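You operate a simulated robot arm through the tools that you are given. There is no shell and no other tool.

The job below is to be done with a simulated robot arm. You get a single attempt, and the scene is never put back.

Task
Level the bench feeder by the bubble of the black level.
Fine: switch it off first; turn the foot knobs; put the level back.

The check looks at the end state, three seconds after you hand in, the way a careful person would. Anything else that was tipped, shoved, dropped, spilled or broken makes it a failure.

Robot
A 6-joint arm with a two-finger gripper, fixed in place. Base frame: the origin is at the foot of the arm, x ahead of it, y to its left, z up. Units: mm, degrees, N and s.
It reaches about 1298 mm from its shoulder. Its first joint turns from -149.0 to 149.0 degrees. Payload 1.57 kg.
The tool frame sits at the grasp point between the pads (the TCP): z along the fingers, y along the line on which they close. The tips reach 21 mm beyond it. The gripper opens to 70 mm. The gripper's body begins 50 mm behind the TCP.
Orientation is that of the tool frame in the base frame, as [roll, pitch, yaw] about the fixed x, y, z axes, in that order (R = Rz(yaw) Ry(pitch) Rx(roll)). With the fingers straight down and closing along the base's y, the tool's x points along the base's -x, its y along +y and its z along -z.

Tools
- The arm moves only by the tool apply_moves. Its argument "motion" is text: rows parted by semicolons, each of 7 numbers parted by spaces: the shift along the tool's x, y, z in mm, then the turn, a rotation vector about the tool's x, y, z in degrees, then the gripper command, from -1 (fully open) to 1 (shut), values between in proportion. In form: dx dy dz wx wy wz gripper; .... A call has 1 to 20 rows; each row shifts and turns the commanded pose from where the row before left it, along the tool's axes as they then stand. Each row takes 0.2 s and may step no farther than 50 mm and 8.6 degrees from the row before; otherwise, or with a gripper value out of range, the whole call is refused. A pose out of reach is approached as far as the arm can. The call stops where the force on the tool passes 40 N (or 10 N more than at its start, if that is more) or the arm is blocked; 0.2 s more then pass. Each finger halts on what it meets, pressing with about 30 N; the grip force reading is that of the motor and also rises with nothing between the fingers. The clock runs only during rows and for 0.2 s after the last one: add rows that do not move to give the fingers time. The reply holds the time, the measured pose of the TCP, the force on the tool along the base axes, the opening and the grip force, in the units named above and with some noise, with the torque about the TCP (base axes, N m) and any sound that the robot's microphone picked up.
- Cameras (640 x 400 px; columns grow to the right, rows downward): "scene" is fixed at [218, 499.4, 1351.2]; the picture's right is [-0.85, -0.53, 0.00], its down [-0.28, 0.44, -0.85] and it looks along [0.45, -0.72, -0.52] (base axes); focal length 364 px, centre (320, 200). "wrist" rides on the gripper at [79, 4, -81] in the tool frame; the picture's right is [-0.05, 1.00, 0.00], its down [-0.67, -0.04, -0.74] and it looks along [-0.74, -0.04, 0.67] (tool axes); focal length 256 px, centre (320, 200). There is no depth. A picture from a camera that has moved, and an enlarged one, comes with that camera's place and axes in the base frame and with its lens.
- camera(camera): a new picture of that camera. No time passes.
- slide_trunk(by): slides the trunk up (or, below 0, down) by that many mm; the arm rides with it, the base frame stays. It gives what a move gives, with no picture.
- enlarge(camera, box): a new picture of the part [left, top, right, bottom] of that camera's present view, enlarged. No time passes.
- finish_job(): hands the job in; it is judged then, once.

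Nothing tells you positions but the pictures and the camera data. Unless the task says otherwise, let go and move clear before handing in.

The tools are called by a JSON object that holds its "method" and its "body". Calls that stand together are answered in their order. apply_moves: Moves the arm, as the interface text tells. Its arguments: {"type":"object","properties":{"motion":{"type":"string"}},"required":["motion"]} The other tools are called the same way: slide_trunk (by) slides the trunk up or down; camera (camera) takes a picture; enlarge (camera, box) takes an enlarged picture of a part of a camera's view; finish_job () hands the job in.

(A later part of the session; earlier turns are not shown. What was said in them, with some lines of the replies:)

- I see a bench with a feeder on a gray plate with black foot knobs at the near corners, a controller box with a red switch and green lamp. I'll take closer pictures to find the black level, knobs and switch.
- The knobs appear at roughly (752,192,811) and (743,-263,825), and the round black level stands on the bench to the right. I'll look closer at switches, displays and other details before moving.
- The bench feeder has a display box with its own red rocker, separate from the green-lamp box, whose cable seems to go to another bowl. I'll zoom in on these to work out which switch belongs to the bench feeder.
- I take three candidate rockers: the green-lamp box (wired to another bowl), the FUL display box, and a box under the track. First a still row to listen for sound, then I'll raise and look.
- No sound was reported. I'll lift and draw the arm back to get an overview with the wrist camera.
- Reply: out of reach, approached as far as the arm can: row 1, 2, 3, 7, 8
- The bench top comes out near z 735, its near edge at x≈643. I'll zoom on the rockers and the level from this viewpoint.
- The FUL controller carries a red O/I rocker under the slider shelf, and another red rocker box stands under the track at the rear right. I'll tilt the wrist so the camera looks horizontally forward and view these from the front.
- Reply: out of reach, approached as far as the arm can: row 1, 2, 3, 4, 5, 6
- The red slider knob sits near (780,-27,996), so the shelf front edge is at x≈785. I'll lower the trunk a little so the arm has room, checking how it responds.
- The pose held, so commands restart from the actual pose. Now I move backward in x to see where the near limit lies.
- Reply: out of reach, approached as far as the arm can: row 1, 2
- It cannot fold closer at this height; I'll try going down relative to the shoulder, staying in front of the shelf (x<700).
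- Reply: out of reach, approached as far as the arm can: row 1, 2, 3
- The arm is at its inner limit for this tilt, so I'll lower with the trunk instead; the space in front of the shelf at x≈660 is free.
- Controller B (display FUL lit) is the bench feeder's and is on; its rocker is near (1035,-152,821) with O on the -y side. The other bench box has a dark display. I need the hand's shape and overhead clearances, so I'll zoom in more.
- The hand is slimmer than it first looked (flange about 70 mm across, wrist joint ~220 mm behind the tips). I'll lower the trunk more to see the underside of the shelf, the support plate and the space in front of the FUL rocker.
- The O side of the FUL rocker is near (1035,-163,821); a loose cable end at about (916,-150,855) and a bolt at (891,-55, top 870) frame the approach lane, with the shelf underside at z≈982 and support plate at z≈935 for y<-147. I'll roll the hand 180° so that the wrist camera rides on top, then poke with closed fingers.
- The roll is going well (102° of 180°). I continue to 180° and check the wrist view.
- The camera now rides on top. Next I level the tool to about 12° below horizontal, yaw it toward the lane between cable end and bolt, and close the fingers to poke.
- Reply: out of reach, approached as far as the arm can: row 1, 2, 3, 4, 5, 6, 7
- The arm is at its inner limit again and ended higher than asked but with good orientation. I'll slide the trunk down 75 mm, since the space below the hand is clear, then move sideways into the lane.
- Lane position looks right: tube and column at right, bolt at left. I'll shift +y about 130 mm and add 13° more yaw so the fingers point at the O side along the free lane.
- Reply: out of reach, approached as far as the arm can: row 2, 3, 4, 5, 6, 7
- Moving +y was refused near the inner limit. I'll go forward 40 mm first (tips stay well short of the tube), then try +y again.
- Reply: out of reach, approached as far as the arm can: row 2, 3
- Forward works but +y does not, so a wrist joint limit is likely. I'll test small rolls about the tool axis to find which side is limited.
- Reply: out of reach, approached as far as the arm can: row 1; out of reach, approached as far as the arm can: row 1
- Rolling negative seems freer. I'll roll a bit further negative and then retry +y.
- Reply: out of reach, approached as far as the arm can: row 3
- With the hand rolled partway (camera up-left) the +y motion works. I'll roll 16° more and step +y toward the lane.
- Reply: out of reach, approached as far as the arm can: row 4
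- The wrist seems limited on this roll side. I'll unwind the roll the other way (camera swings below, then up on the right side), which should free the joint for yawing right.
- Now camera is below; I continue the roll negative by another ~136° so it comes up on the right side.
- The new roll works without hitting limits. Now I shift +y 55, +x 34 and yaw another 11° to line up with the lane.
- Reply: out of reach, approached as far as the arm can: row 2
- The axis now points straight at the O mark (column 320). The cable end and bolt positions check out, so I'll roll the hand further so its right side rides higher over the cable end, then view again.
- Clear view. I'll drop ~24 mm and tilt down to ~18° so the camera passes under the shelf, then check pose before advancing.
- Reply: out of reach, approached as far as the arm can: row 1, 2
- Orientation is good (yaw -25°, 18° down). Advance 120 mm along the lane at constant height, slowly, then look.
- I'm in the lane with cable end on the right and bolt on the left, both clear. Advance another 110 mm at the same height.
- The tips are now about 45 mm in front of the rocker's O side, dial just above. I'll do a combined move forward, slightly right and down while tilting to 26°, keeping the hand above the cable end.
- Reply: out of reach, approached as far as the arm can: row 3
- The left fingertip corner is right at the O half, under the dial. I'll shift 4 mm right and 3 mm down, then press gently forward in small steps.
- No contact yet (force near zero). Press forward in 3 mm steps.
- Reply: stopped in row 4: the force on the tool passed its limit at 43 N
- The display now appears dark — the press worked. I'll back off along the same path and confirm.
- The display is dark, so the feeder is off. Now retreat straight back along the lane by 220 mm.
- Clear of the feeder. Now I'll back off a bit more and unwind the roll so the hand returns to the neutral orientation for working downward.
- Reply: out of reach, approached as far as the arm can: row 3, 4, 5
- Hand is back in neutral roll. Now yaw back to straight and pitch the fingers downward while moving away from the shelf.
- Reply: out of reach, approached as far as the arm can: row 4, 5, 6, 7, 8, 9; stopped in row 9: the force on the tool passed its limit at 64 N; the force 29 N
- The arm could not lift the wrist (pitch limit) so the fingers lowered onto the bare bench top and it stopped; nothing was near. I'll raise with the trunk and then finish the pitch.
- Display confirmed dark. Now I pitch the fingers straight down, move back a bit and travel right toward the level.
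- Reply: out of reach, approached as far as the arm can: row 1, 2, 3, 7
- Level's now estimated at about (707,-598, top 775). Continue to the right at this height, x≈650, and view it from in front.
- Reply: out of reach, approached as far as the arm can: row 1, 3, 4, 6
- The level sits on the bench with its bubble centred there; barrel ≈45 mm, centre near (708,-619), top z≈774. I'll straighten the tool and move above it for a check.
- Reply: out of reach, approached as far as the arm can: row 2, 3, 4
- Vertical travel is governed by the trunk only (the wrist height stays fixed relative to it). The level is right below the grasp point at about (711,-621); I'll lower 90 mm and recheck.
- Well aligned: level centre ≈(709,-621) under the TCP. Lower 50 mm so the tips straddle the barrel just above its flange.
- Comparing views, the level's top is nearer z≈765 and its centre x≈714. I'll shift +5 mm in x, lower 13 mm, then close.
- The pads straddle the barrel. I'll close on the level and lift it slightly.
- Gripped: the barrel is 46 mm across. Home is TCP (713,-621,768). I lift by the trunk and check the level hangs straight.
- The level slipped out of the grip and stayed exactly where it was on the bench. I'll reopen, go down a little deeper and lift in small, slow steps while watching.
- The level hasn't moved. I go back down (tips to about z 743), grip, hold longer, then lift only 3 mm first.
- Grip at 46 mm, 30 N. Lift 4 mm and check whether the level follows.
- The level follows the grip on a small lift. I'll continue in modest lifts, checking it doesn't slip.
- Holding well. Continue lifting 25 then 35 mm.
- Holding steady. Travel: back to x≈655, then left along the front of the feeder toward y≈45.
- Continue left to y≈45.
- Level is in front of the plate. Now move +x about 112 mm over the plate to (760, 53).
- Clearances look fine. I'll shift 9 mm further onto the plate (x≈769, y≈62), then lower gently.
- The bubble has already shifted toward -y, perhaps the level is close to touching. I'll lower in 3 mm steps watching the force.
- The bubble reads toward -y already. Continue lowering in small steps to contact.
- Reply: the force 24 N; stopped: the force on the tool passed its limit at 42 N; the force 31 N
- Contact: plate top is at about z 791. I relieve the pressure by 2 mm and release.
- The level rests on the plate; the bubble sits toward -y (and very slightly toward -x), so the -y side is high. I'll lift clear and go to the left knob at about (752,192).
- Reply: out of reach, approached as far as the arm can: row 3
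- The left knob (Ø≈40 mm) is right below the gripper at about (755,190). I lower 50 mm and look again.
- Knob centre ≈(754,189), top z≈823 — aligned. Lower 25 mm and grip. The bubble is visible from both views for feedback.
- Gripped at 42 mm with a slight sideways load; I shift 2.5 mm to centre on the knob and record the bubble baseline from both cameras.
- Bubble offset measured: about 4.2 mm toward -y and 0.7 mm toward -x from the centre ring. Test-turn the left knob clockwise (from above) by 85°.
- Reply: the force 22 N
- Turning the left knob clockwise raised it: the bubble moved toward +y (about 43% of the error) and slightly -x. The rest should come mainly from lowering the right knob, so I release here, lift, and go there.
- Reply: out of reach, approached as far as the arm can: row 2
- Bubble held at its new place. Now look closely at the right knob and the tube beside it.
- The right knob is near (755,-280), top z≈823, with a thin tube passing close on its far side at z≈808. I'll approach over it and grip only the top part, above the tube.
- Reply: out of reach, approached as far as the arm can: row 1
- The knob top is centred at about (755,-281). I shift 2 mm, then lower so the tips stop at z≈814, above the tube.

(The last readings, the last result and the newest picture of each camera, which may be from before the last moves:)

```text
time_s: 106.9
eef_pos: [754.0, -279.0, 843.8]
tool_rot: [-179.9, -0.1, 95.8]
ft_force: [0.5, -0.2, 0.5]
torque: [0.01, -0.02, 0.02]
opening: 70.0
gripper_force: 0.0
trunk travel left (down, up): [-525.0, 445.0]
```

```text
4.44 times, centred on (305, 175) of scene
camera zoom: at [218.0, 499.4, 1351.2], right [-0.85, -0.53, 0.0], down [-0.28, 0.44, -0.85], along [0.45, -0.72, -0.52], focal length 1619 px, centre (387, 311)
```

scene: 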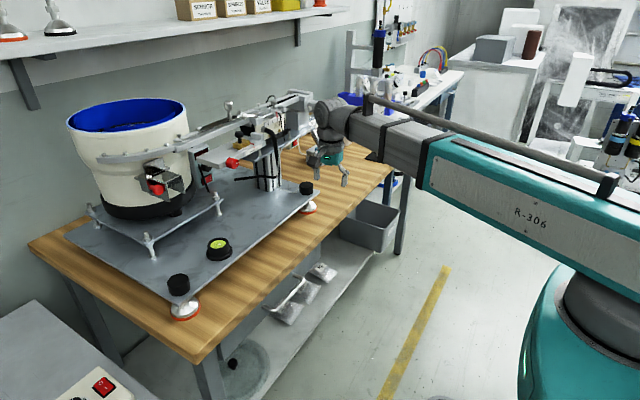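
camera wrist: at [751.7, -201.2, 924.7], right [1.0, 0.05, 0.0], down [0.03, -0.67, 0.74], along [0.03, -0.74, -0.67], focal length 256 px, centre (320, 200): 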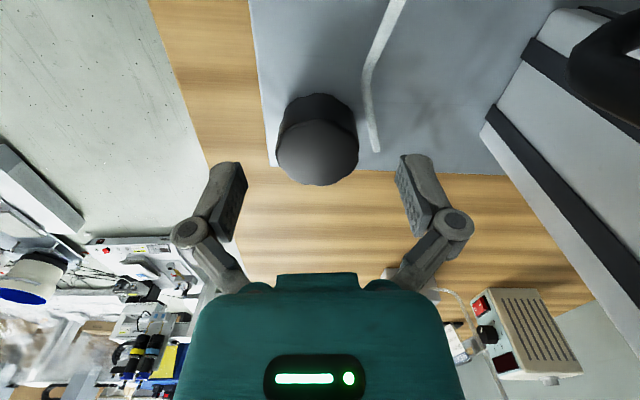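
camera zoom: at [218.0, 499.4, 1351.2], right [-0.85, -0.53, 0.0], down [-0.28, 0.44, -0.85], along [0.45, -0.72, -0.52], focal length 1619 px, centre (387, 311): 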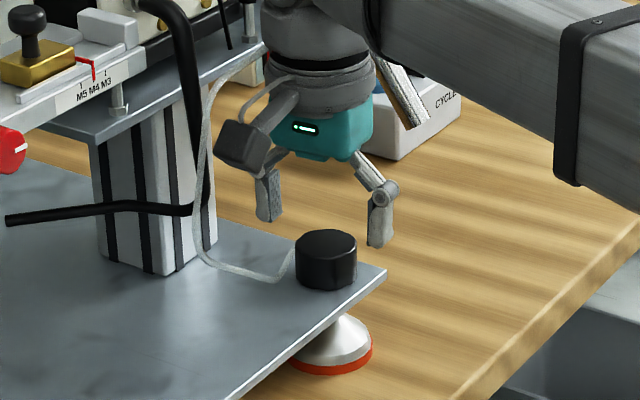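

Aligned. Lower 9 mm more and grip the knob's upper part.

{"method": "slide_trunk", "body": {"by": -9}}

{"method": "apply_moves", "body": {"motion": "0 0 0 0 0 0 0.2; 0 0 0 0 0 0 0.4; 0 0 0 0 0 0 1; 0 0 0 0 0 0 1; 0 0 0 0 0 0 1"}}

{"method": "camera", "body": {"camera": "wrist"}}

{"method": "enlarge", "body": {"camera": "scene", "box": [265, 130, 345, 220]}}

{"method": "enlarge", "body": {"camera": "scene", "box": [205, 232, 235, 257]}}

```text
time_s: 107.4
eef_pos: [753.2, -279.9, 835.4]
tool_rot: [-179.8, 0.0, 95.9]
ft_force: [-0.2, 0.2, -1.0]
torque: [-0.01, 0.0, -0.03]
opening: 70.2
gripper_force: 0.0
trunk travel left (down, up): [-516.0, 454.0]
```

```text
time_s: 108.6
eef_pos: [752.2, -280.0, 835.4]
tool_rot: [-180.0, 0.0, 95.8]
ft_force: [-12.1, -0.8, -2.1]
torque: [-0.07, 0.35, 0.01]
opening: 41.6
gripper_force: 31.7
trunk travel left (down, up): [-516.0, 454.0]
```

```text
taken
camera wrist: at [750.6, -201.3, 916.1], right [1.0, 0.05, 0.0], down [0.03, -0.67, 0.74], along [0.03, -0.74, -0.67], focal length 256 px, centre (320, 200)
```

wrist: 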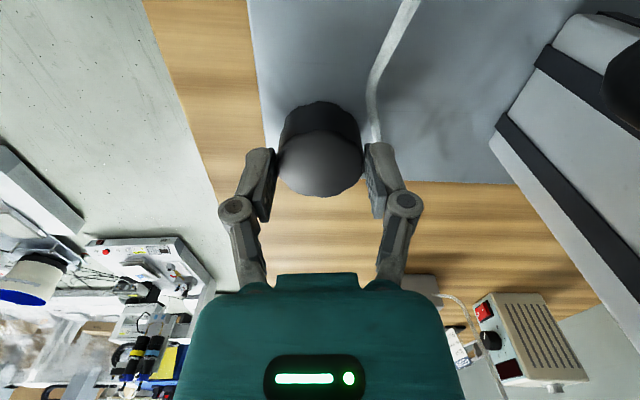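

```text
4.44 times, centred on (305, 175) of scene
camera zoom: at [218.0, 499.4, 1351.2], right [-0.85, -0.53, 0.0], down [-0.28, 0.44, -0.85], along [0.45, -0.72, -0.52], focal length 1619 px, centre (387, 311)
```

zoom: 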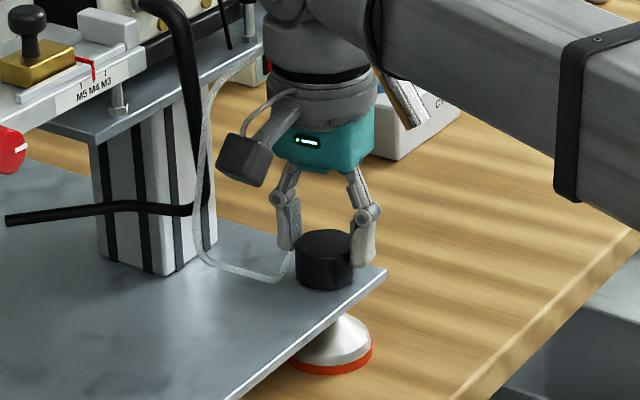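

```text
16.00 times, centred on (220, 244) of scene
camera zoom: at [218.0, 499.4, 1351.2], right [-0.85, -0.53, 0.0], down [-0.28, 0.44, -0.85], along [0.45, -0.72, -0.52], focal length 5827 px, centre (1920, -512)
```

zoom: 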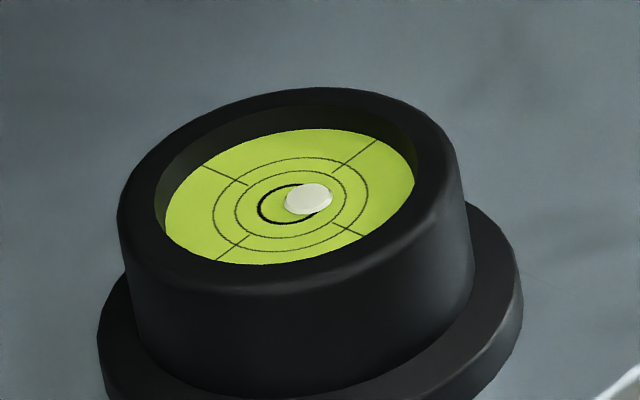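

Gripped the right knob with a small side load; I recentre 1.5 mm and turn it counter-clockwise (from above) 85°, then read the bubble.

{"method": "apply_moves", "body": {"motion": "0 -1.5 0 0 0 0 1; 0 0 0 0 0 -8.5 1; 0 0 0 0 0 -8.5 1; 0 0 0 0 0 -8.5 1; 0 0 0 0 0 -8.5 1; 0 0 0 0 0 -8.5 1; 0 0 0 0 0 -8.5 1; 0 0 0 0 0 -8.5 1; 0 0 0 0 0 -8.5 1; 0 0 0 0 0 -8.5 1; 0 0 0 0 0 -8.5 1; 0 0 0 0 0 0 1"}}

{"method": "enlarge", "body": {"camera": "scene", "box": [205, 232, 235, 257]}}

{"method": "enlarge", "body": {"camera": "scene", "box": [265, 130, 345, 220]}}

```text
time_s: 111.2
eef_pos: [751.8, -279.6, 834.4]
tool_rot: [-180.0, 0.0, -179.1]
ft_force: [7.3, -8.3, 13.1]
torque: [-0.22, -0.69, 0.0]
opening: 41.4
gripper_force: 31.8
trunk travel left (down, up): [-516.0, 454.0]
```

```text
16.00 times, centred on (220, 244) of scene
camera zoom: at [218.0, 499.4, 1351.2], right [-0.85, -0.53, 0.0], down [-0.28, 0.44, -0.85], along [0.45, -0.72, -0.52], focal length 5827 px, centre (1920, -512)
```

zoom: 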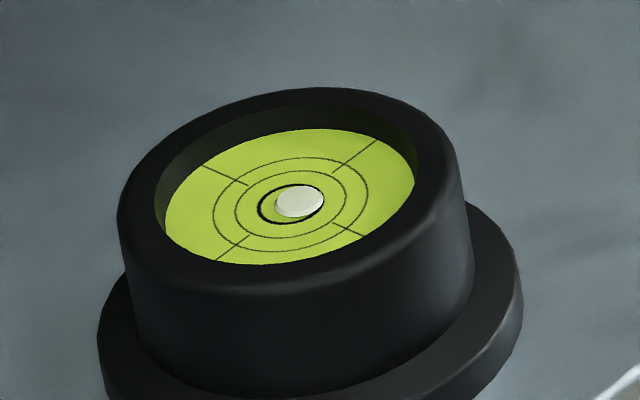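

```text
4.44 times, centred on (305, 175) of scene
camera zoom: at [218.0, 499.4, 1351.2], right [-0.85, -0.53, 0.0], down [-0.28, 0.44, -0.85], along [0.45, -0.72, -0.52], focal length 1619 px, centre (387, 311)
```

zoom: 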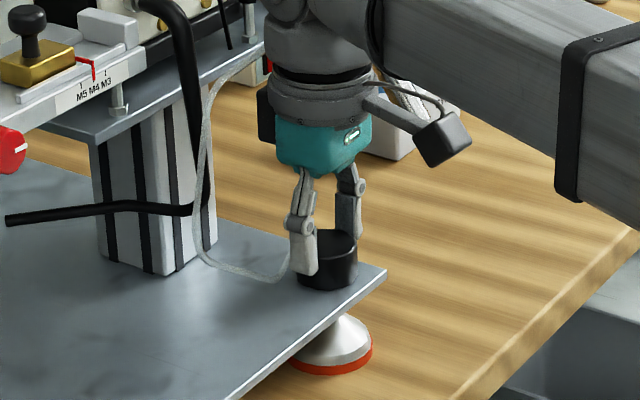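

Counter-clockwise on the right knob moved the bubble well toward centre (about 10 px -y and 4 px -x left in this zoom). Turn another 60° and re-read.

{"method": "apply_moves", "body": {"motion": "0 0 0 0 0 -8.5 1; 0 0 0 0 0 -8.5 1; 0 0 0 0 0 -8.5 1; 0 0 0 0 0 -8.5 1; 0 0 0 0 0 -8.5 1; 0 0 0 0 0 -8.5 1; 0 0 0 0 0 -8.5 1; 0 0 0 0 0 0 1"}}

{"method": "enlarge", "body": {"camera": "scene", "box": [205, 232, 235, 257]}}

{"method": "enlarge", "body": {"camera": "scene", "box": [212, 238, 228, 250]}}

```text
time_s: 113.0
eef_pos: [752.4, -280.5, 835.9]
tool_rot: [-180.0, 0.0, -119.7]
ft_force: [12.7, -22.3, 19.9]
torque: [-0.66, -0.2, -0.01]
opening: 41.7
gripper_force: 32.5
trunk travel left (down, up): [-516.0, 454.0]
```

```text
16.00 times, centred on (220, 244) of scene
camera zoom: at [218.0, 499.4, 1351.2], right [-0.85, -0.53, 0.0], down [-0.28, 0.44, -0.85], along [0.45, -0.72, -0.52], focal length 5827 px, centre (1920, -512)
```

zoom: 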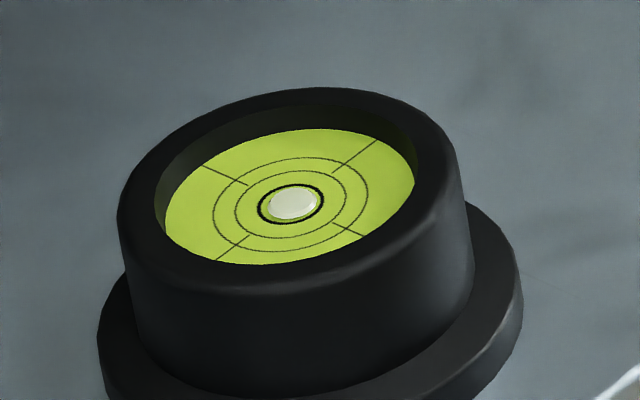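

```text
16.00 times, centred on (220, 244) of scene
camera zoom: at [218.0, 499.4, 1351.2], right [-0.85, -0.53, 0.0], down [-0.28, 0.44, -0.85], along [0.45, -0.72, -0.52], focal length 5827 px, centre (1920, -504)
```

zoom: 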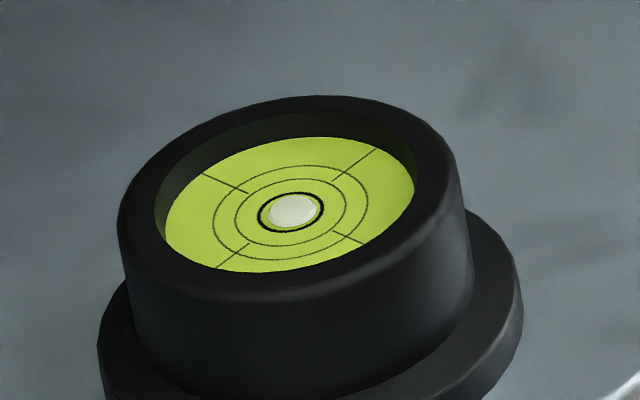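

The bubble is inside the ring, about 2.5 px short. A final 17° then release and read without load.

{"method": "apply_moves", "body": {"motion": "0 0 0 0 0 -8.5 1; 0 0 0 0 0 -8.5 1; 0 0 0 0 0 0 1; 0 0 0 0 0 0 0.2; 0 0 0 0 0 0 -0.4; 0 0 0 0 0 0 -1; 0 0 0 0 0 0 -1; 0 0 0 0 0 0 -1"}}

{"method": "slide_trunk", "body": {"by": 50}}

{"method": "enlarge", "body": {"camera": "scene", "box": [212, 238, 228, 250]}}

{"method": "enlarge", "body": {"camera": "scene", "box": [265, 130, 345, 220]}}

```text
time_s: 114.8
eef_pos: [751.4, -280.3, 835.0]
tool_rot: [179.9, -0.1, -102.8]
ft_force: [-0.3, 0.0, -0.7]
torque: [0.02, 0.01, 0.01]
opening: 69.8
gripper_force: 0.1
trunk travel left (down, up): [-516.0, 454.0]
```

```text
time_s: 115.8
eef_pos: [751.6, -280.6, 883.9]
tool_rot: [180.0, 0.0, -102.6]
ft_force: [-0.8, 0.6, 0.2]
torque: [0.03, 0.01, -0.02]
opening: 70.0
gripper_force: 0.0
trunk travel left (down, up): [-566.0, 404.0]
```

```text
16.00 times, centred on (220, 244) of scene
camera zoom: at [218.0, 499.4, 1351.2], right [-0.85, -0.53, 0.0], down [-0.28, 0.44, -0.85], along [0.45, -0.72, -0.52], focal length 5827 px, centre (1920, -504)
```

zoom: 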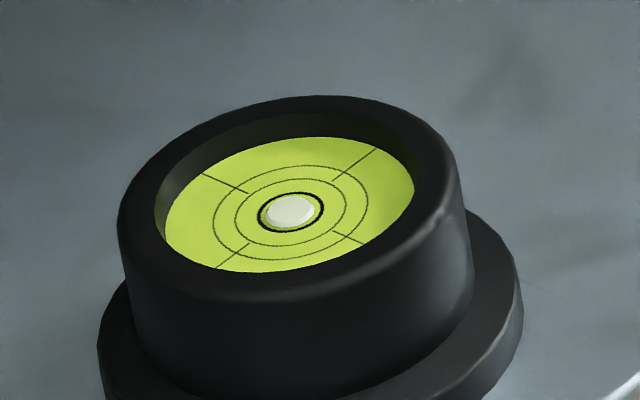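

```text
4.44 times, centred on (305, 175) of scene
camera zoom: at [218.0, 499.4, 1351.2], right [-0.85, -0.53, 0.0], down [-0.28, 0.44, -0.85], along [0.45, -0.72, -0.52], focal length 1619 px, centre (387, 311)
```

zoom: 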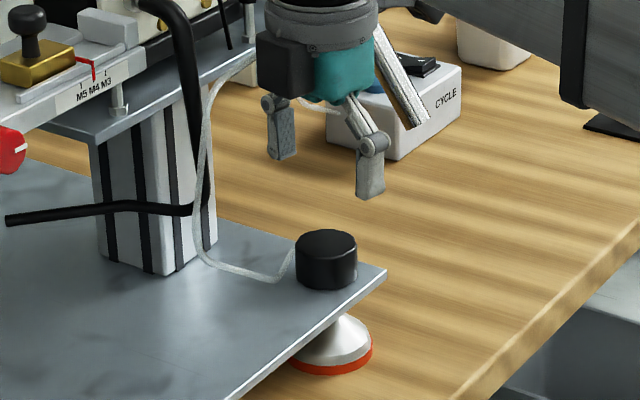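

Unloaded, the bubble sits in the ring. I'll retreat, rotate back to neutral and check the bubble from the wrist camera at a steeper angle.

{"method": "apply_moves", "body": {"motion": "7.3 32.5 0 0 0 0 -1; 7.3 32.5 0 0 0 0 -1; 7.3 32.5 0 0 0 0 -1; 0 0 0 0 0 8.6 -1; 0 0 0 0 0 8.6 -1; 0 0 0 0 0 8.6 -1; 0 0 0 0 0 8.6 -1; 0 0 0 0 0 8.6 -1; 0 0 0 0 0 8.6 -1; 0 0 0 0 0 8.6 -1; 0 0 0 0 0 8.6 -1; 0 0 0 0 0 8.6 -1; 0 0 0 0 0 0 -1"}}

{"method": "apply_moves", "body": {"motion": "0 40 0 0 0 0 -1; 0 43 0 0 0 0 -1; 0 43 0 0 0 0 -1; 0 43 0 0 0 0 -1; 0 43 0 0 0 0 -1; 0 43 0 0 0 0 -1; 0 43 0 0 0 0 -1; 0 43 0 0 0 0 -1; -30 0 0 0 0 0 -1; -35 0 0 0 0 0 -1; -35 0 0 0 0 0 -1; 0 0 0 0 0 0 -1"}}

{"method": "camera", "body": {"camera": "wrist"}}

```text
time_s: 118.6
eef_pos: [651.8, -280.6, 884.7]
tool_rot: [-180.0, -0.1, 179.7]
ft_force: [0.9, 0.4, 0.1]
torque: [0.0, -0.02, 0.03]
opening: 70.1
gripper_force: 0.1
trunk travel left (down, up): [-566.0, 404.0]
```

```text
time_s: 121.2
eef_pos: [752.7, 58.0, 883.8]
tool_rot: [180.0, -0.2, 179.8]
ft_force: [0.3, -0.5, -1.0]
torque: [-0.01, 0.0, -0.01]
opening: 70.0
gripper_force: 0.1
out of reach, approached as far as the arm can: row 8
trunk travel left (down, up): [-566.0, 404.0]
```

```text
taken
camera wrist: at [675.9, 62.8, 965.7], right [0.06, 1.0, 0.0], down [0.67, -0.04, 0.74], along [0.74, -0.04, -0.67], focal length 256 px, centre (320, 200)
```

wrist: 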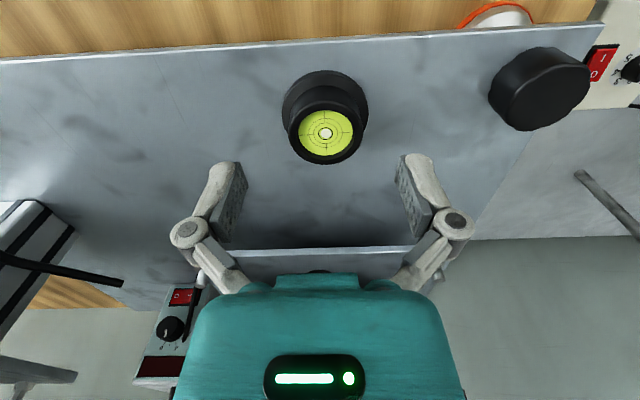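

{"method": "enlarge", "body": {"camera": "wrist", "box": [305, 115, 345, 150]}}

{"method": "enlarge", "body": {"camera": "scene", "box": [212, 238, 228, 250]}}

```text
11.43 times, centred on (325, 132) of wrist
camera zoom: at [675.9, 62.8, 965.7], right [0.06, 1.0, 0.0], down [0.67, -0.04, 0.74], along [0.74, -0.04, -0.67], focal length 2926 px, centre (263, 971)
```

zoom: 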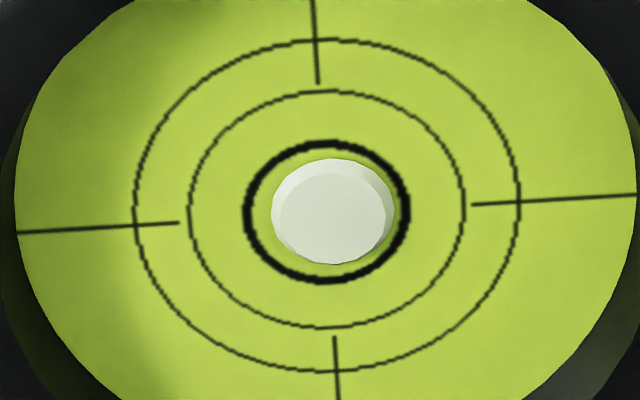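

```text
16.00 times, centred on (220, 244) of scene
camera zoom: at [218.0, 499.4, 1351.2], right [-0.85, -0.53, 0.0], down [-0.28, 0.44, -0.85], along [0.45, -0.72, -0.52], focal length 5827 px, centre (1920, -504)
```

zoom: 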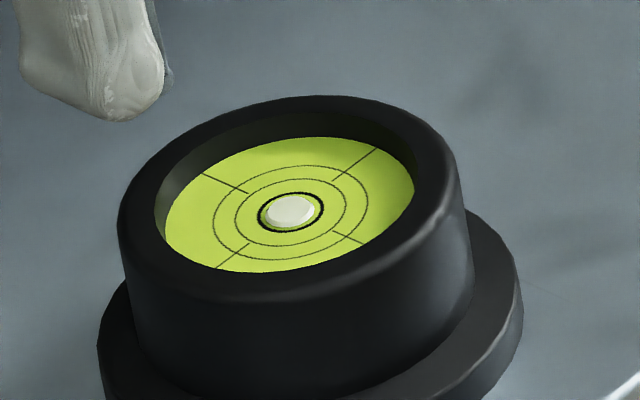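

From above the bubble is only ~0.3 mm from the exact centre (well inside the ring), versus over 4 mm at first. The feeder is level; now I'll pick the level up again: centre over it at (768,62) and lower.

{"method": "apply_moves", "body": {"motion": "-15.7 4 0 0 0 0 -1; 0 0 0 0 0 0 -1"}}

{"method": "slide_trunk", "body": {"by": -45}}

{"method": "camera", "body": {"camera": "wrist"}}

```text
time_s: 121.8
eef_pos: [770.0, 64.7, 883.9]
tool_rot: [-179.9, -0.1, 179.8]
ft_force: [-0.8, 0.1, 0.3]
torque: [0.01, 0.01, -0.01]
opening: 70.2
gripper_force: 0.1
trunk travel left (down, up): [-566.0, 404.0]
```

```text
time_s: 122.6
eef_pos: [767.6, 64.6, 840.6]
tool_rot: [180.0, -0.1, 179.8]
ft_force: [-0.7, -0.7, 1.1]
torque: [-0.01, 0.01, 0.0]
opening: 70.0
gripper_force: 0.1
trunk travel left (down, up): [-521.0, 449.0]
```

```text
taken
camera wrist: at [690.9, 67.9, 920.8], right [0.06, 1.0, 0.0], down [0.67, -0.04, 0.74], along [0.74, -0.04, -0.67], focal length 256 px, centre (320, 200)
```

wrist: 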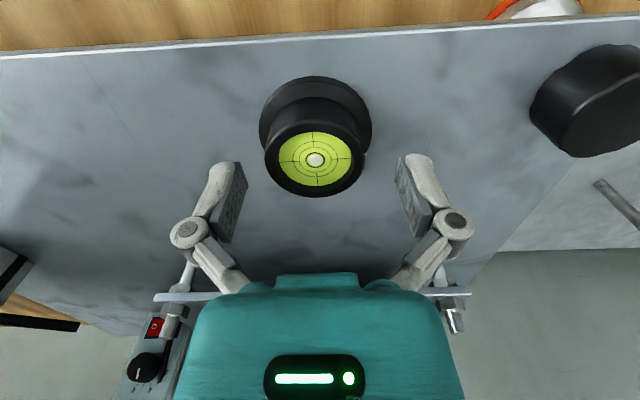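

Shift 2 mm in -y, then lower 16 mm in two steps and grip.

{"method": "apply_moves", "body": {"motion": "0 -2.2 0 0 0 0 -1; 0 0 0 0 0 0 -1"}}

{"method": "slide_trunk", "body": {"by": -12}}

{"method": "slide_trunk", "body": {"by": -4}}

{"method": "apply_moves", "body": {"motion": "0 0 0 0 0 0 0.2; 0 0 0 0 0 0 0.4; 0 0 0 0 0 0 1; 0 0 0 0 0 0 1; 0 0 0 0 0 0 1; 0 0 0 0 0 0 1"}}

{"method": "camera", "body": {"camera": "wrist"}}

```text
time_s: 123.2
eef_pos: [767.9, 61.4, 839.6]
tool_rot: [180.0, 0.0, 179.8]
ft_force: [0.5, 0.2, -0.1]
torque: [0.01, -0.03, -0.01]
opening: 69.8
gripper_force: 0.0
trunk travel left (down, up): [-521.0, 449.0]
```

```text
time_s: 123.8
eef_pos: [768.7, 61.1, 826.9]
tool_rot: [-180.0, -0.1, 179.9]
ft_force: [0.3, 0.4, 0.2]
torque: [0.02, 0.04, 0.02]
opening: 69.9
gripper_force: 0.0
trunk travel left (down, up): [-509.0, 461.0]
```

```text
time_s: 124.4
eef_pos: [767.5, 60.4, 823.2]
tool_rot: [-179.9, -0.1, 179.9]
ft_force: [0.1, -0.1, 0.1]
torque: [-0.01, 0.0, 0.01]
opening: 69.6
gripper_force: 0.0
trunk travel left (down, up): [-505.0, 465.0]
```

```text
time_s: 125.8
eef_pos: [767.9, 61.1, 823.9]
tool_rot: [180.0, -0.1, 179.9]
ft_force: [0.5, 0.1, 3.8]
torque: [-0.04, 0.0, 0.04]
opening: 46.0
gripper_force: 30.0
trunk travel left (down, up): [-505.0, 465.0]
```

```text
taken
camera wrist: at [690.0, 65.7, 905.0], right [0.06, 1.0, 0.0], down [0.67, -0.04, 0.74], along [0.74, -0.04, -0.67], focal length 256 px, centre (320, 200)
```

wrist: 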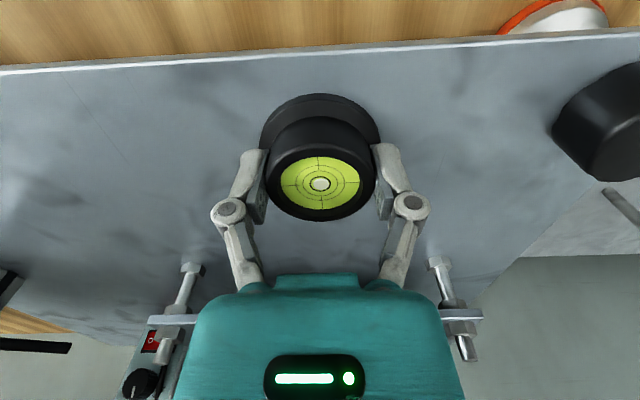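

Grip secure at 46 mm. Lift gently in small steps.

{"method": "slide_trunk", "body": {"by": 4}}

{"method": "slide_trunk", "body": {"by": 12}}

{"method": "slide_trunk", "body": {"by": 25}}

{"method": "camera", "body": {"camera": "wrist"}}

```text
time_s: 126.3
eef_pos: [768.7, 61.3, 828.7]
tool_rot: [180.0, -0.1, -180.0]
ft_force: [0.1, 0.2, -1.1]
torque: [0.03, 0.0, -0.02]
opening: 46.4
gripper_force: 29.9
trunk travel left (down, up): [-509.0, 461.0]
```

```text
time_s: 126.9
eef_pos: [768.5, 61.8, 840.6]
tool_rot: [179.9, 0.0, 179.8]
ft_force: [-1.0, -0.2, -0.6]
torque: [0.01, -0.01, 0.02]
opening: 46.3
gripper_force: 30.3
trunk travel left (down, up): [-521.0, 449.0]
```

```text
time_s: 127.6
eef_pos: [768.3, 63.0, 864.6]
tool_rot: [-180.0, -0.1, 179.8]
ft_force: [-1.1, -0.4, -1.7]
torque: [0.01, 0.01, -0.02]
opening: 45.9
gripper_force: 30.0
trunk travel left (down, up): [-546.0, 424.0]
```

```text
taken
camera wrist: at [690.3, 65.6, 945.8], right [0.06, 1.0, 0.0], down [0.67, -0.04, 0.74], along [0.74, -0.04, -0.67], focal length 256 px, centre (320, 200)
```

wrist: 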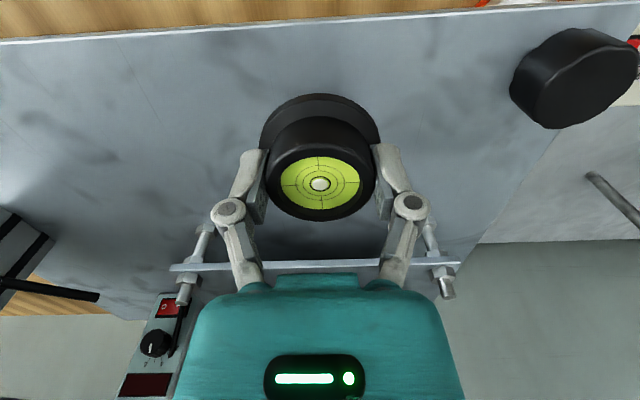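

Level held. Travel back: to x≈653, then right to y≈-300.

{"method": "apply_moves", "body": {"motion": "20 0 0 0 0 0 1; 25 0 0 0 0 0 1; 25 0 0 0 0 0 1; 25 0 0 0 0 0 1; 20 -10 0 0 0 0 1; 0 -20 0 0 0 0 1; 0 -30 0 0 0 0 1; 0 -30 0 0 0 0 1; 0 -30 0 0 0 0 1; 0 -30 0 0 0 0 1; 0 -30 0 0 0 0 1; 0 -30 0 0 0 0 1; 0 -30 0 0 0 0 1; 0 -30 0 0 0 0 1; 0 -30 0 0 0 0 1; 0 -30 0 0 0 0 1; 0 -30 0 0 0 0 1; 0 -15 0 0 0 0 1; 0 0 0 0 0 0 1"}}

{"method": "camera", "body": {"camera": "wrist"}}

```text
time_s: 131.6
eef_pos: [651.4, -313.2, 865.7]
tool_rot: [-179.9, -0.1, 179.9]
ft_force: [0.1, -0.6, -0.3]
torque: [-0.01, -0.01, 0.0]
opening: 46.2
gripper_force: 30.1
trunk travel left (down, up): [-546.0, 424.0]
```

```text
taken
camera wrist: at [574.0, -309.3, 945.8], right [0.06, 1.0, 0.0], down [0.67, -0.04, 0.74], along [0.74, -0.04, -0.67], focal length 256 px, centre (320, 200)
```

wrist: 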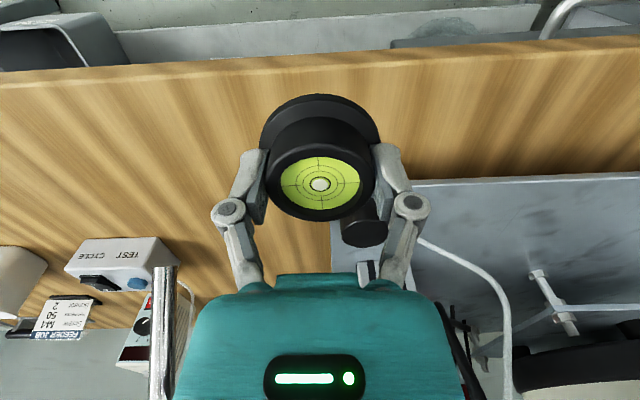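

Continue right to y≈-621, then forward to x≈715.

{"method": "apply_moves", "body": {"motion": "0 -18 0 0 0 0 1; 0 -30 0 0 0 0 1; 0 -30 0 0 0 0 1; 0 -30 0 0 0 0 1; 0 -30 0 0 0 0 1; 0 -30 0 0 0 0 1; 0 -30 0 0 0 0 1; 0 -30 0 0 0 0 1; 0 -30 0 0 0 0 1; 0 -30 0 0 0 0 1; -15 -20 0 0 0 0 1; -25 0 0 0 0 0 1; -22 0 0 0 0 0 1; 0 0 0 0 0 0 1; 0 0 0 0 0 0 1"}}

{"method": "camera", "body": {"camera": "wrist"}}

```text
time_s: 134.8
eef_pos: [713.8, -623.9, 864.2]
tool_rot: [-179.9, 0.0, 179.9]
ft_force: [0.1, -0.5, -1.7]
torque: [0.03, 0.0, 0.0]
opening: 46.6
gripper_force: 30.1
trunk travel left (down, up): [-546.0, 424.0]
```

```text
taken
camera wrist: at [636.3, -620.0, 945.8], right [0.06, 1.0, 0.0], down [0.67, -0.04, 0.74], along [0.74, -0.04, -0.67], focal length 256 px, centre (320, 200)
```

wrist: 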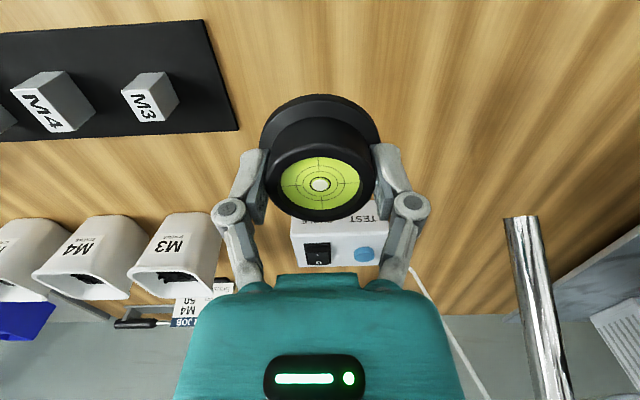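

Nearly home; correct by +3 mm in y and +1.3 mm in x, then lower toward the bench.

{"method": "apply_moves", "body": {"motion": "-1.3 3 0 0 0 0 1; 0 0 0 0 0 0 1"}}

{"method": "slide_trunk", "body": {"by": -50}}

{"method": "slide_trunk", "body": {"by": -35}}

{"method": "camera", "body": {"camera": "wrist"}}

{"method": "enlarge", "body": {"camera": "scene", "box": [345, 140, 395, 180]}}

```text
time_s: 135.4
eef_pos: [716.1, -619.3, 865.0]
tool_rot: [-179.9, -0.1, 179.9]
ft_force: [-0.5, 0.1, -1.2]
torque: [-0.05, -0.03, 0.01]
opening: 45.9
gripper_force: 30.0
trunk travel left (down, up): [-546.0, 424.0]
```

```text
time_s: 136.3
eef_pos: [715.8, -620.0, 815.3]
tool_rot: [180.0, -0.1, 180.0]
ft_force: [-0.4, 0.0, -1.0]
torque: [-0.03, 0.0, -0.01]
opening: 46.1
gripper_force: 30.1
trunk travel left (down, up): [-496.0, 474.0]
```

```text
time_s: 137.1
eef_pos: [716.6, -620.4, 780.3]
tool_rot: [180.0, -0.1, 179.9]
ft_force: [0.8, -0.5, -1.1]
torque: [-0.03, 0.01, -0.02]
opening: 46.2
gripper_force: 29.8
trunk travel left (down, up): [-461.0, 509.0]
```

```text
taken
camera wrist: at [637.9, -616.2, 860.8], right [0.06, 1.0, 0.0], down [0.67, -0.04, 0.74], along [0.74, -0.04, -0.67], focal length 256 px, centre (320, 200)
```

wrist: 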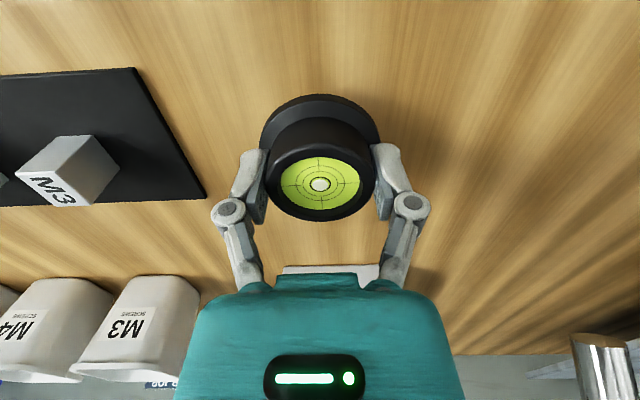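

```text
10.00 times, centred on (370, 160) of scene
camera zoom: at [218.0, 499.4, 1351.2], right [-0.85, -0.53, 0.0], down [-0.28, 0.44, -0.85], along [0.45, -0.72, -0.52], focal length 3642 px, centre (-180, 600)
```

zoom: 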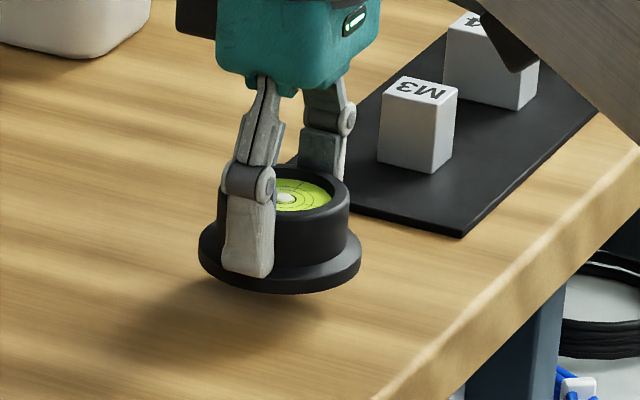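

Within about 1 mm of the original spot. Small correction and final lowering in fine steps.

{"method": "apply_moves", "body": {"motion": "0 -1 0 0 0 0 1; 0 0 0 0 0 0 1"}}

{"method": "slide_trunk", "body": {"by": -12}}

{"method": "slide_trunk", "body": {"by": -2}}

```text
time_s: 137.7
eef_pos: [715.7, -620.1, 779.6]
tool_rot: [-180.0, -0.2, 179.9]
ft_force: [-0.6, -0.8, -0.4]
torque: [0.01, 0.0, -0.02]
opening: 46.0
gripper_force: 29.8
trunk travel left (down, up): [-461.0, 509.0]
```

```text
time_s: 138.3
eef_pos: [714.9, -621.3, 766.9]
tool_rot: [180.0, -0.1, 179.9]
ft_force: [0.3, 0.1, -0.8]
torque: [0.03, 0.02, 0.03]
opening: 46.4
gripper_force: 29.9
trunk travel left (down, up): [-449.0, 521.0]
```

```text
time_s: 138.8
eef_pos: [715.6, -620.9, 765.7]
tool_rot: [-179.9, 0.0, 179.9]
ft_force: [-0.8, 0.6, -0.9]
torque: [-0.02, 0.01, 0.02]
opening: 46.0
gripper_force: 30.0
trunk travel left (down, up): [-447.0, 523.0]
```

{"method": "slide_trunk", "body": {"by": -1.5}}

{"method": "enlarge", "body": {"camera": "scene", "box": [345, 140, 395, 180]}}

```text
time_s: 139.3
eef_pos: [714.6, -621.5, 763.1]
tool_rot: [-179.9, -0.1, 179.9]
ft_force: [0.3, 0.1, -1.0]
torque: [-0.01, 0.02, -0.01]
opening: 46.3
gripper_force: 30.7
trunk travel left (down, up): [-446.0, 524.0]
```

```text
10.00 times, centred on (370, 160) of scene
camera zoom: at [218.0, 499.4, 1351.2], right [-0.85, -0.53, 0.0], down [-0.28, 0.44, -0.85], along [0.45, -0.72, -0.52], focal length 3642 px, centre (-180, 600)
```

zoom: 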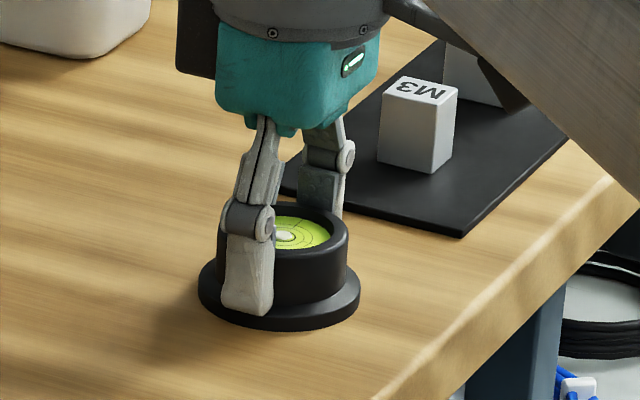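

It's about 1 mm above the bench. One more millimetre at a time until contact.

{"method": "slide_trunk", "body": {"by": -1}}

{"method": "slide_trunk", "body": {"by": -1}}

```text
time_s: 139.9
eef_pos: [716.5, -620.3, 764.9]
tool_rot: [180.0, 0.0, 179.9]
ft_force: [2.7, -2.4, 9.5]
torque: [-0.04, -0.03, 0.04]
opening: 46.2
gripper_force: 30.3
trunk travel left (down, up): [-445.0, 525.0]
```

```text
time_s: 140.4
eef_pos: [715.8, -620.0, 764.3]
tool_rot: [-179.9, 0.0, 179.9]
ft_force: [7.0, -5.7, 22.9]
torque: [-0.08, -0.05, 0.01]
opening: 46.4
gripper_force: 29.8
trunk travel left (down, up): [-444.0, 526.0]
```

The level is on the bench. I relieve the pressure by 1 mm, open, and lift away.

{"method": "slide_trunk", "body": {"by": 1.5}}

{"method": "apply_moves", "body": {"motion": "0 0 0 0 0 0 0.2; 0 0 0 0 0 0 0; 0 0 0 0 0 0 -0.4; 0 0 0 0 0 0 -1; 0 0 0 0 0 0 -1; 0 0 0 0 0 0 -1"}}

{"method": "slide_trunk", "body": {"by": 60}}

{"method": "slide_trunk", "body": {"by": 80}}

{"method": "camera", "body": {"camera": "wrist"}}

{"method": "enlarge", "body": {"camera": "scene", "box": [345, 145, 395, 180]}}

```text
time_s: 140.9
eef_pos: [714.4, -620.5, 765.2]
tool_rot: [180.0, -0.1, 179.8]
ft_force: [-0.4, -0.6, 5.8]
torque: [-0.1, -0.13, 0.02]
opening: 45.9
gripper_force: 30.5
trunk travel left (down, up): [-445.0, 525.0]
```

```text
time_s: 142.3
eef_pos: [714.9, -620.9, 764.4]
tool_rot: [180.0, -0.1, 180.0]
ft_force: [0.1, 0.6, 0.3]
torque: [0.0, -0.02, 0.0]
opening: 70.0
gripper_force: 0.0
trunk travel left (down, up): [-445.0, 525.0]
```

```text
time_s: 143.3
eef_pos: [716.2, -620.7, 824.7]
tool_rot: [179.9, -0.1, 179.9]
ft_force: [-0.2, -0.2, -0.1]
torque: [0.03, 0.0, 0.01]
opening: 70.1
gripper_force: 0.2
trunk travel left (down, up): [-505.0, 465.0]
```

```text
time_s: 144.4
eef_pos: [716.2, -621.2, 903.3]
tool_rot: [180.0, -0.1, 179.9]
ft_force: [-0.4, 1.0, -0.1]
torque: [-0.04, -0.01, -0.01]
opening: 70.0
gripper_force: 0.0
trunk travel left (down, up): [-585.0, 385.0]
```

```text
taken
camera wrist: at [637.5, -617.2, 984.7], right [0.06, 1.0, 0.0], down [0.67, -0.04, 0.74], along [0.74, -0.04, -0.67], focal length 256 px, centre (320, 200)
```

wrist: 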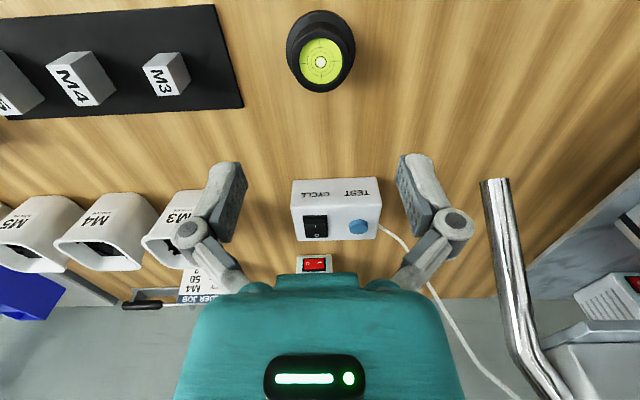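

```text
11.43 times, centred on (370, 162) of scene
camera zoom: at [218.0, 499.4, 1351.2], right [-0.85, -0.53, 0.0], down [-0.28, 0.44, -0.85], along [0.45, -0.72, -0.52], focal length 4162 px, centre (-251, 629)
```

zoom: 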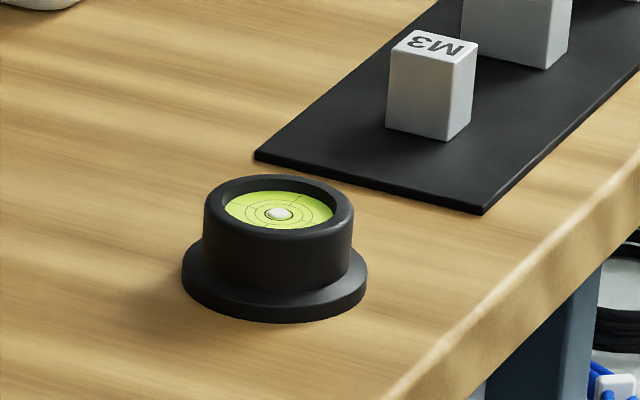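

The level is back at its original spot with bubble centred. I'll draw the arm clear and take a last look at everything.

{"method": "apply_moves", "body": {"motion": "30 0 0 0 0 0 -1; 30 20 0 0 0 0 -1; 0 40 0 0 0 0 -1; 0 40 0 0 0 0 -1; 0 40 0 0 0 0 -1; 0 0 0 0 0 0 -1"}}

{"method": "slide_trunk", "body": {"by": 120}}

{"method": "camera", "body": {"camera": "scene"}}

{"method": "enlarge", "body": {"camera": "scene", "box": [130, 100, 330, 240]}}

{"method": "camera", "body": {"camera": "wrist"}}

```text
time_s: 145.8
eef_pos: [656.1, -480.8, 904.2]
tool_rot: [179.9, -0.1, 179.9]
ft_force: [-1.0, -0.8, -0.2]
torque: [-0.02, -0.01, 0.02]
opening: 70.3
gripper_force: 0.0
out of reach, approached as far as the arm can: row 4
trunk travel left (down, up): [-585.0, 385.0]
```

```text
time_s: 147.3
eef_pos: [657.2, -481.5, 1023.9]
tool_rot: [179.9, -0.1, 179.9]
ft_force: [1.3, -0.1, -0.9]
torque: [0.04, 0.03, -0.01]
opening: 70.3
gripper_force: 0.1
trunk travel left (down, up): [-705.0, 265.0]
```

```text
taken
```

scene: 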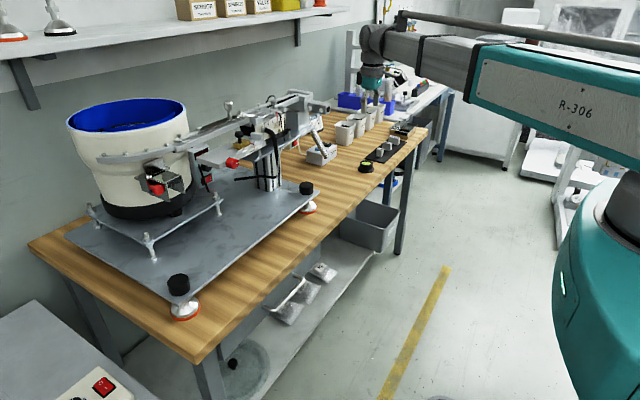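

```text
2.86 times, centred on (230, 170) of scene
camera zoom: at [218.0, 499.4, 1351.2], right [-0.85, -0.53, 0.0], down [-0.28, 0.44, -0.85], along [0.45, -0.72, -0.52], focal length 1041 px, centre (577, 286)
```

zoom: 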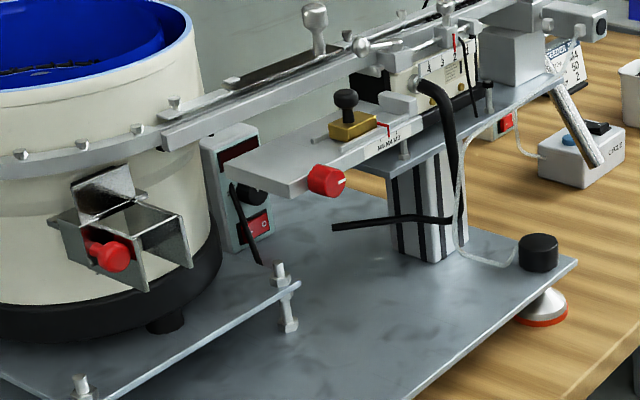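

```text
taken
camera wrist: at [578.0, -478.2, 1104.8], right [0.06, 1.0, 0.0], down [0.67, -0.04, 0.74], along [0.74, -0.04, -0.67], focal length 256 px, centre (320, 200)
```

wrist: 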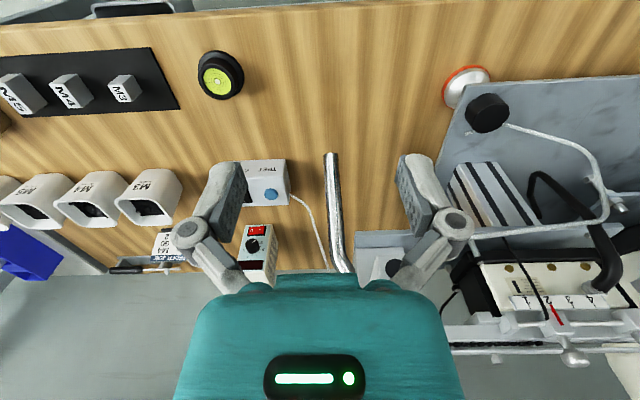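

Everything is in place. The feeder's display is dark, both knobs are set, the level is back at its spot on the bench, and the arm is clear with an open hand. I'm handing in the job.

{"method": "finish_job", "body": {}}

```text
The job is handed in.
```

The bench feeder is switched off and levelled, and the black level is back in its place on the bench. I've handed the job in but haven't seen the check's verdict.

- **Switch:** I pressed the O side of the red rocker on the feeder's own controller, and its "FUL" display went dark. The green-lamp box on the side table looked wired to the other bowl, so I left it alone. The other red-rocker box on the bench already had a dark display.
- **Levelling:** At first the bubble sat about 4 mm off centre, toward the right-hand side as seen from the robot. I turned the left foot knob clockwise about 85° and the right one counter-clockwise about 160°. The last reading was about 0.3 mm off centre, well inside the ring.
- **Level:** It is within about 1 mm of where it started, with its bubble centred on the bench. On the first try it slipped out of the grip and stayed where it was on the bench.
- **Contact:** While I was lowering the hand, the open fingers pressed onto an empty part of the bench top and the arm stopped at 64 N. Nothing was near, and I saw no mark in the later pictures.

The arm is clear of the bench with its hand open, and nothing else looked moved.
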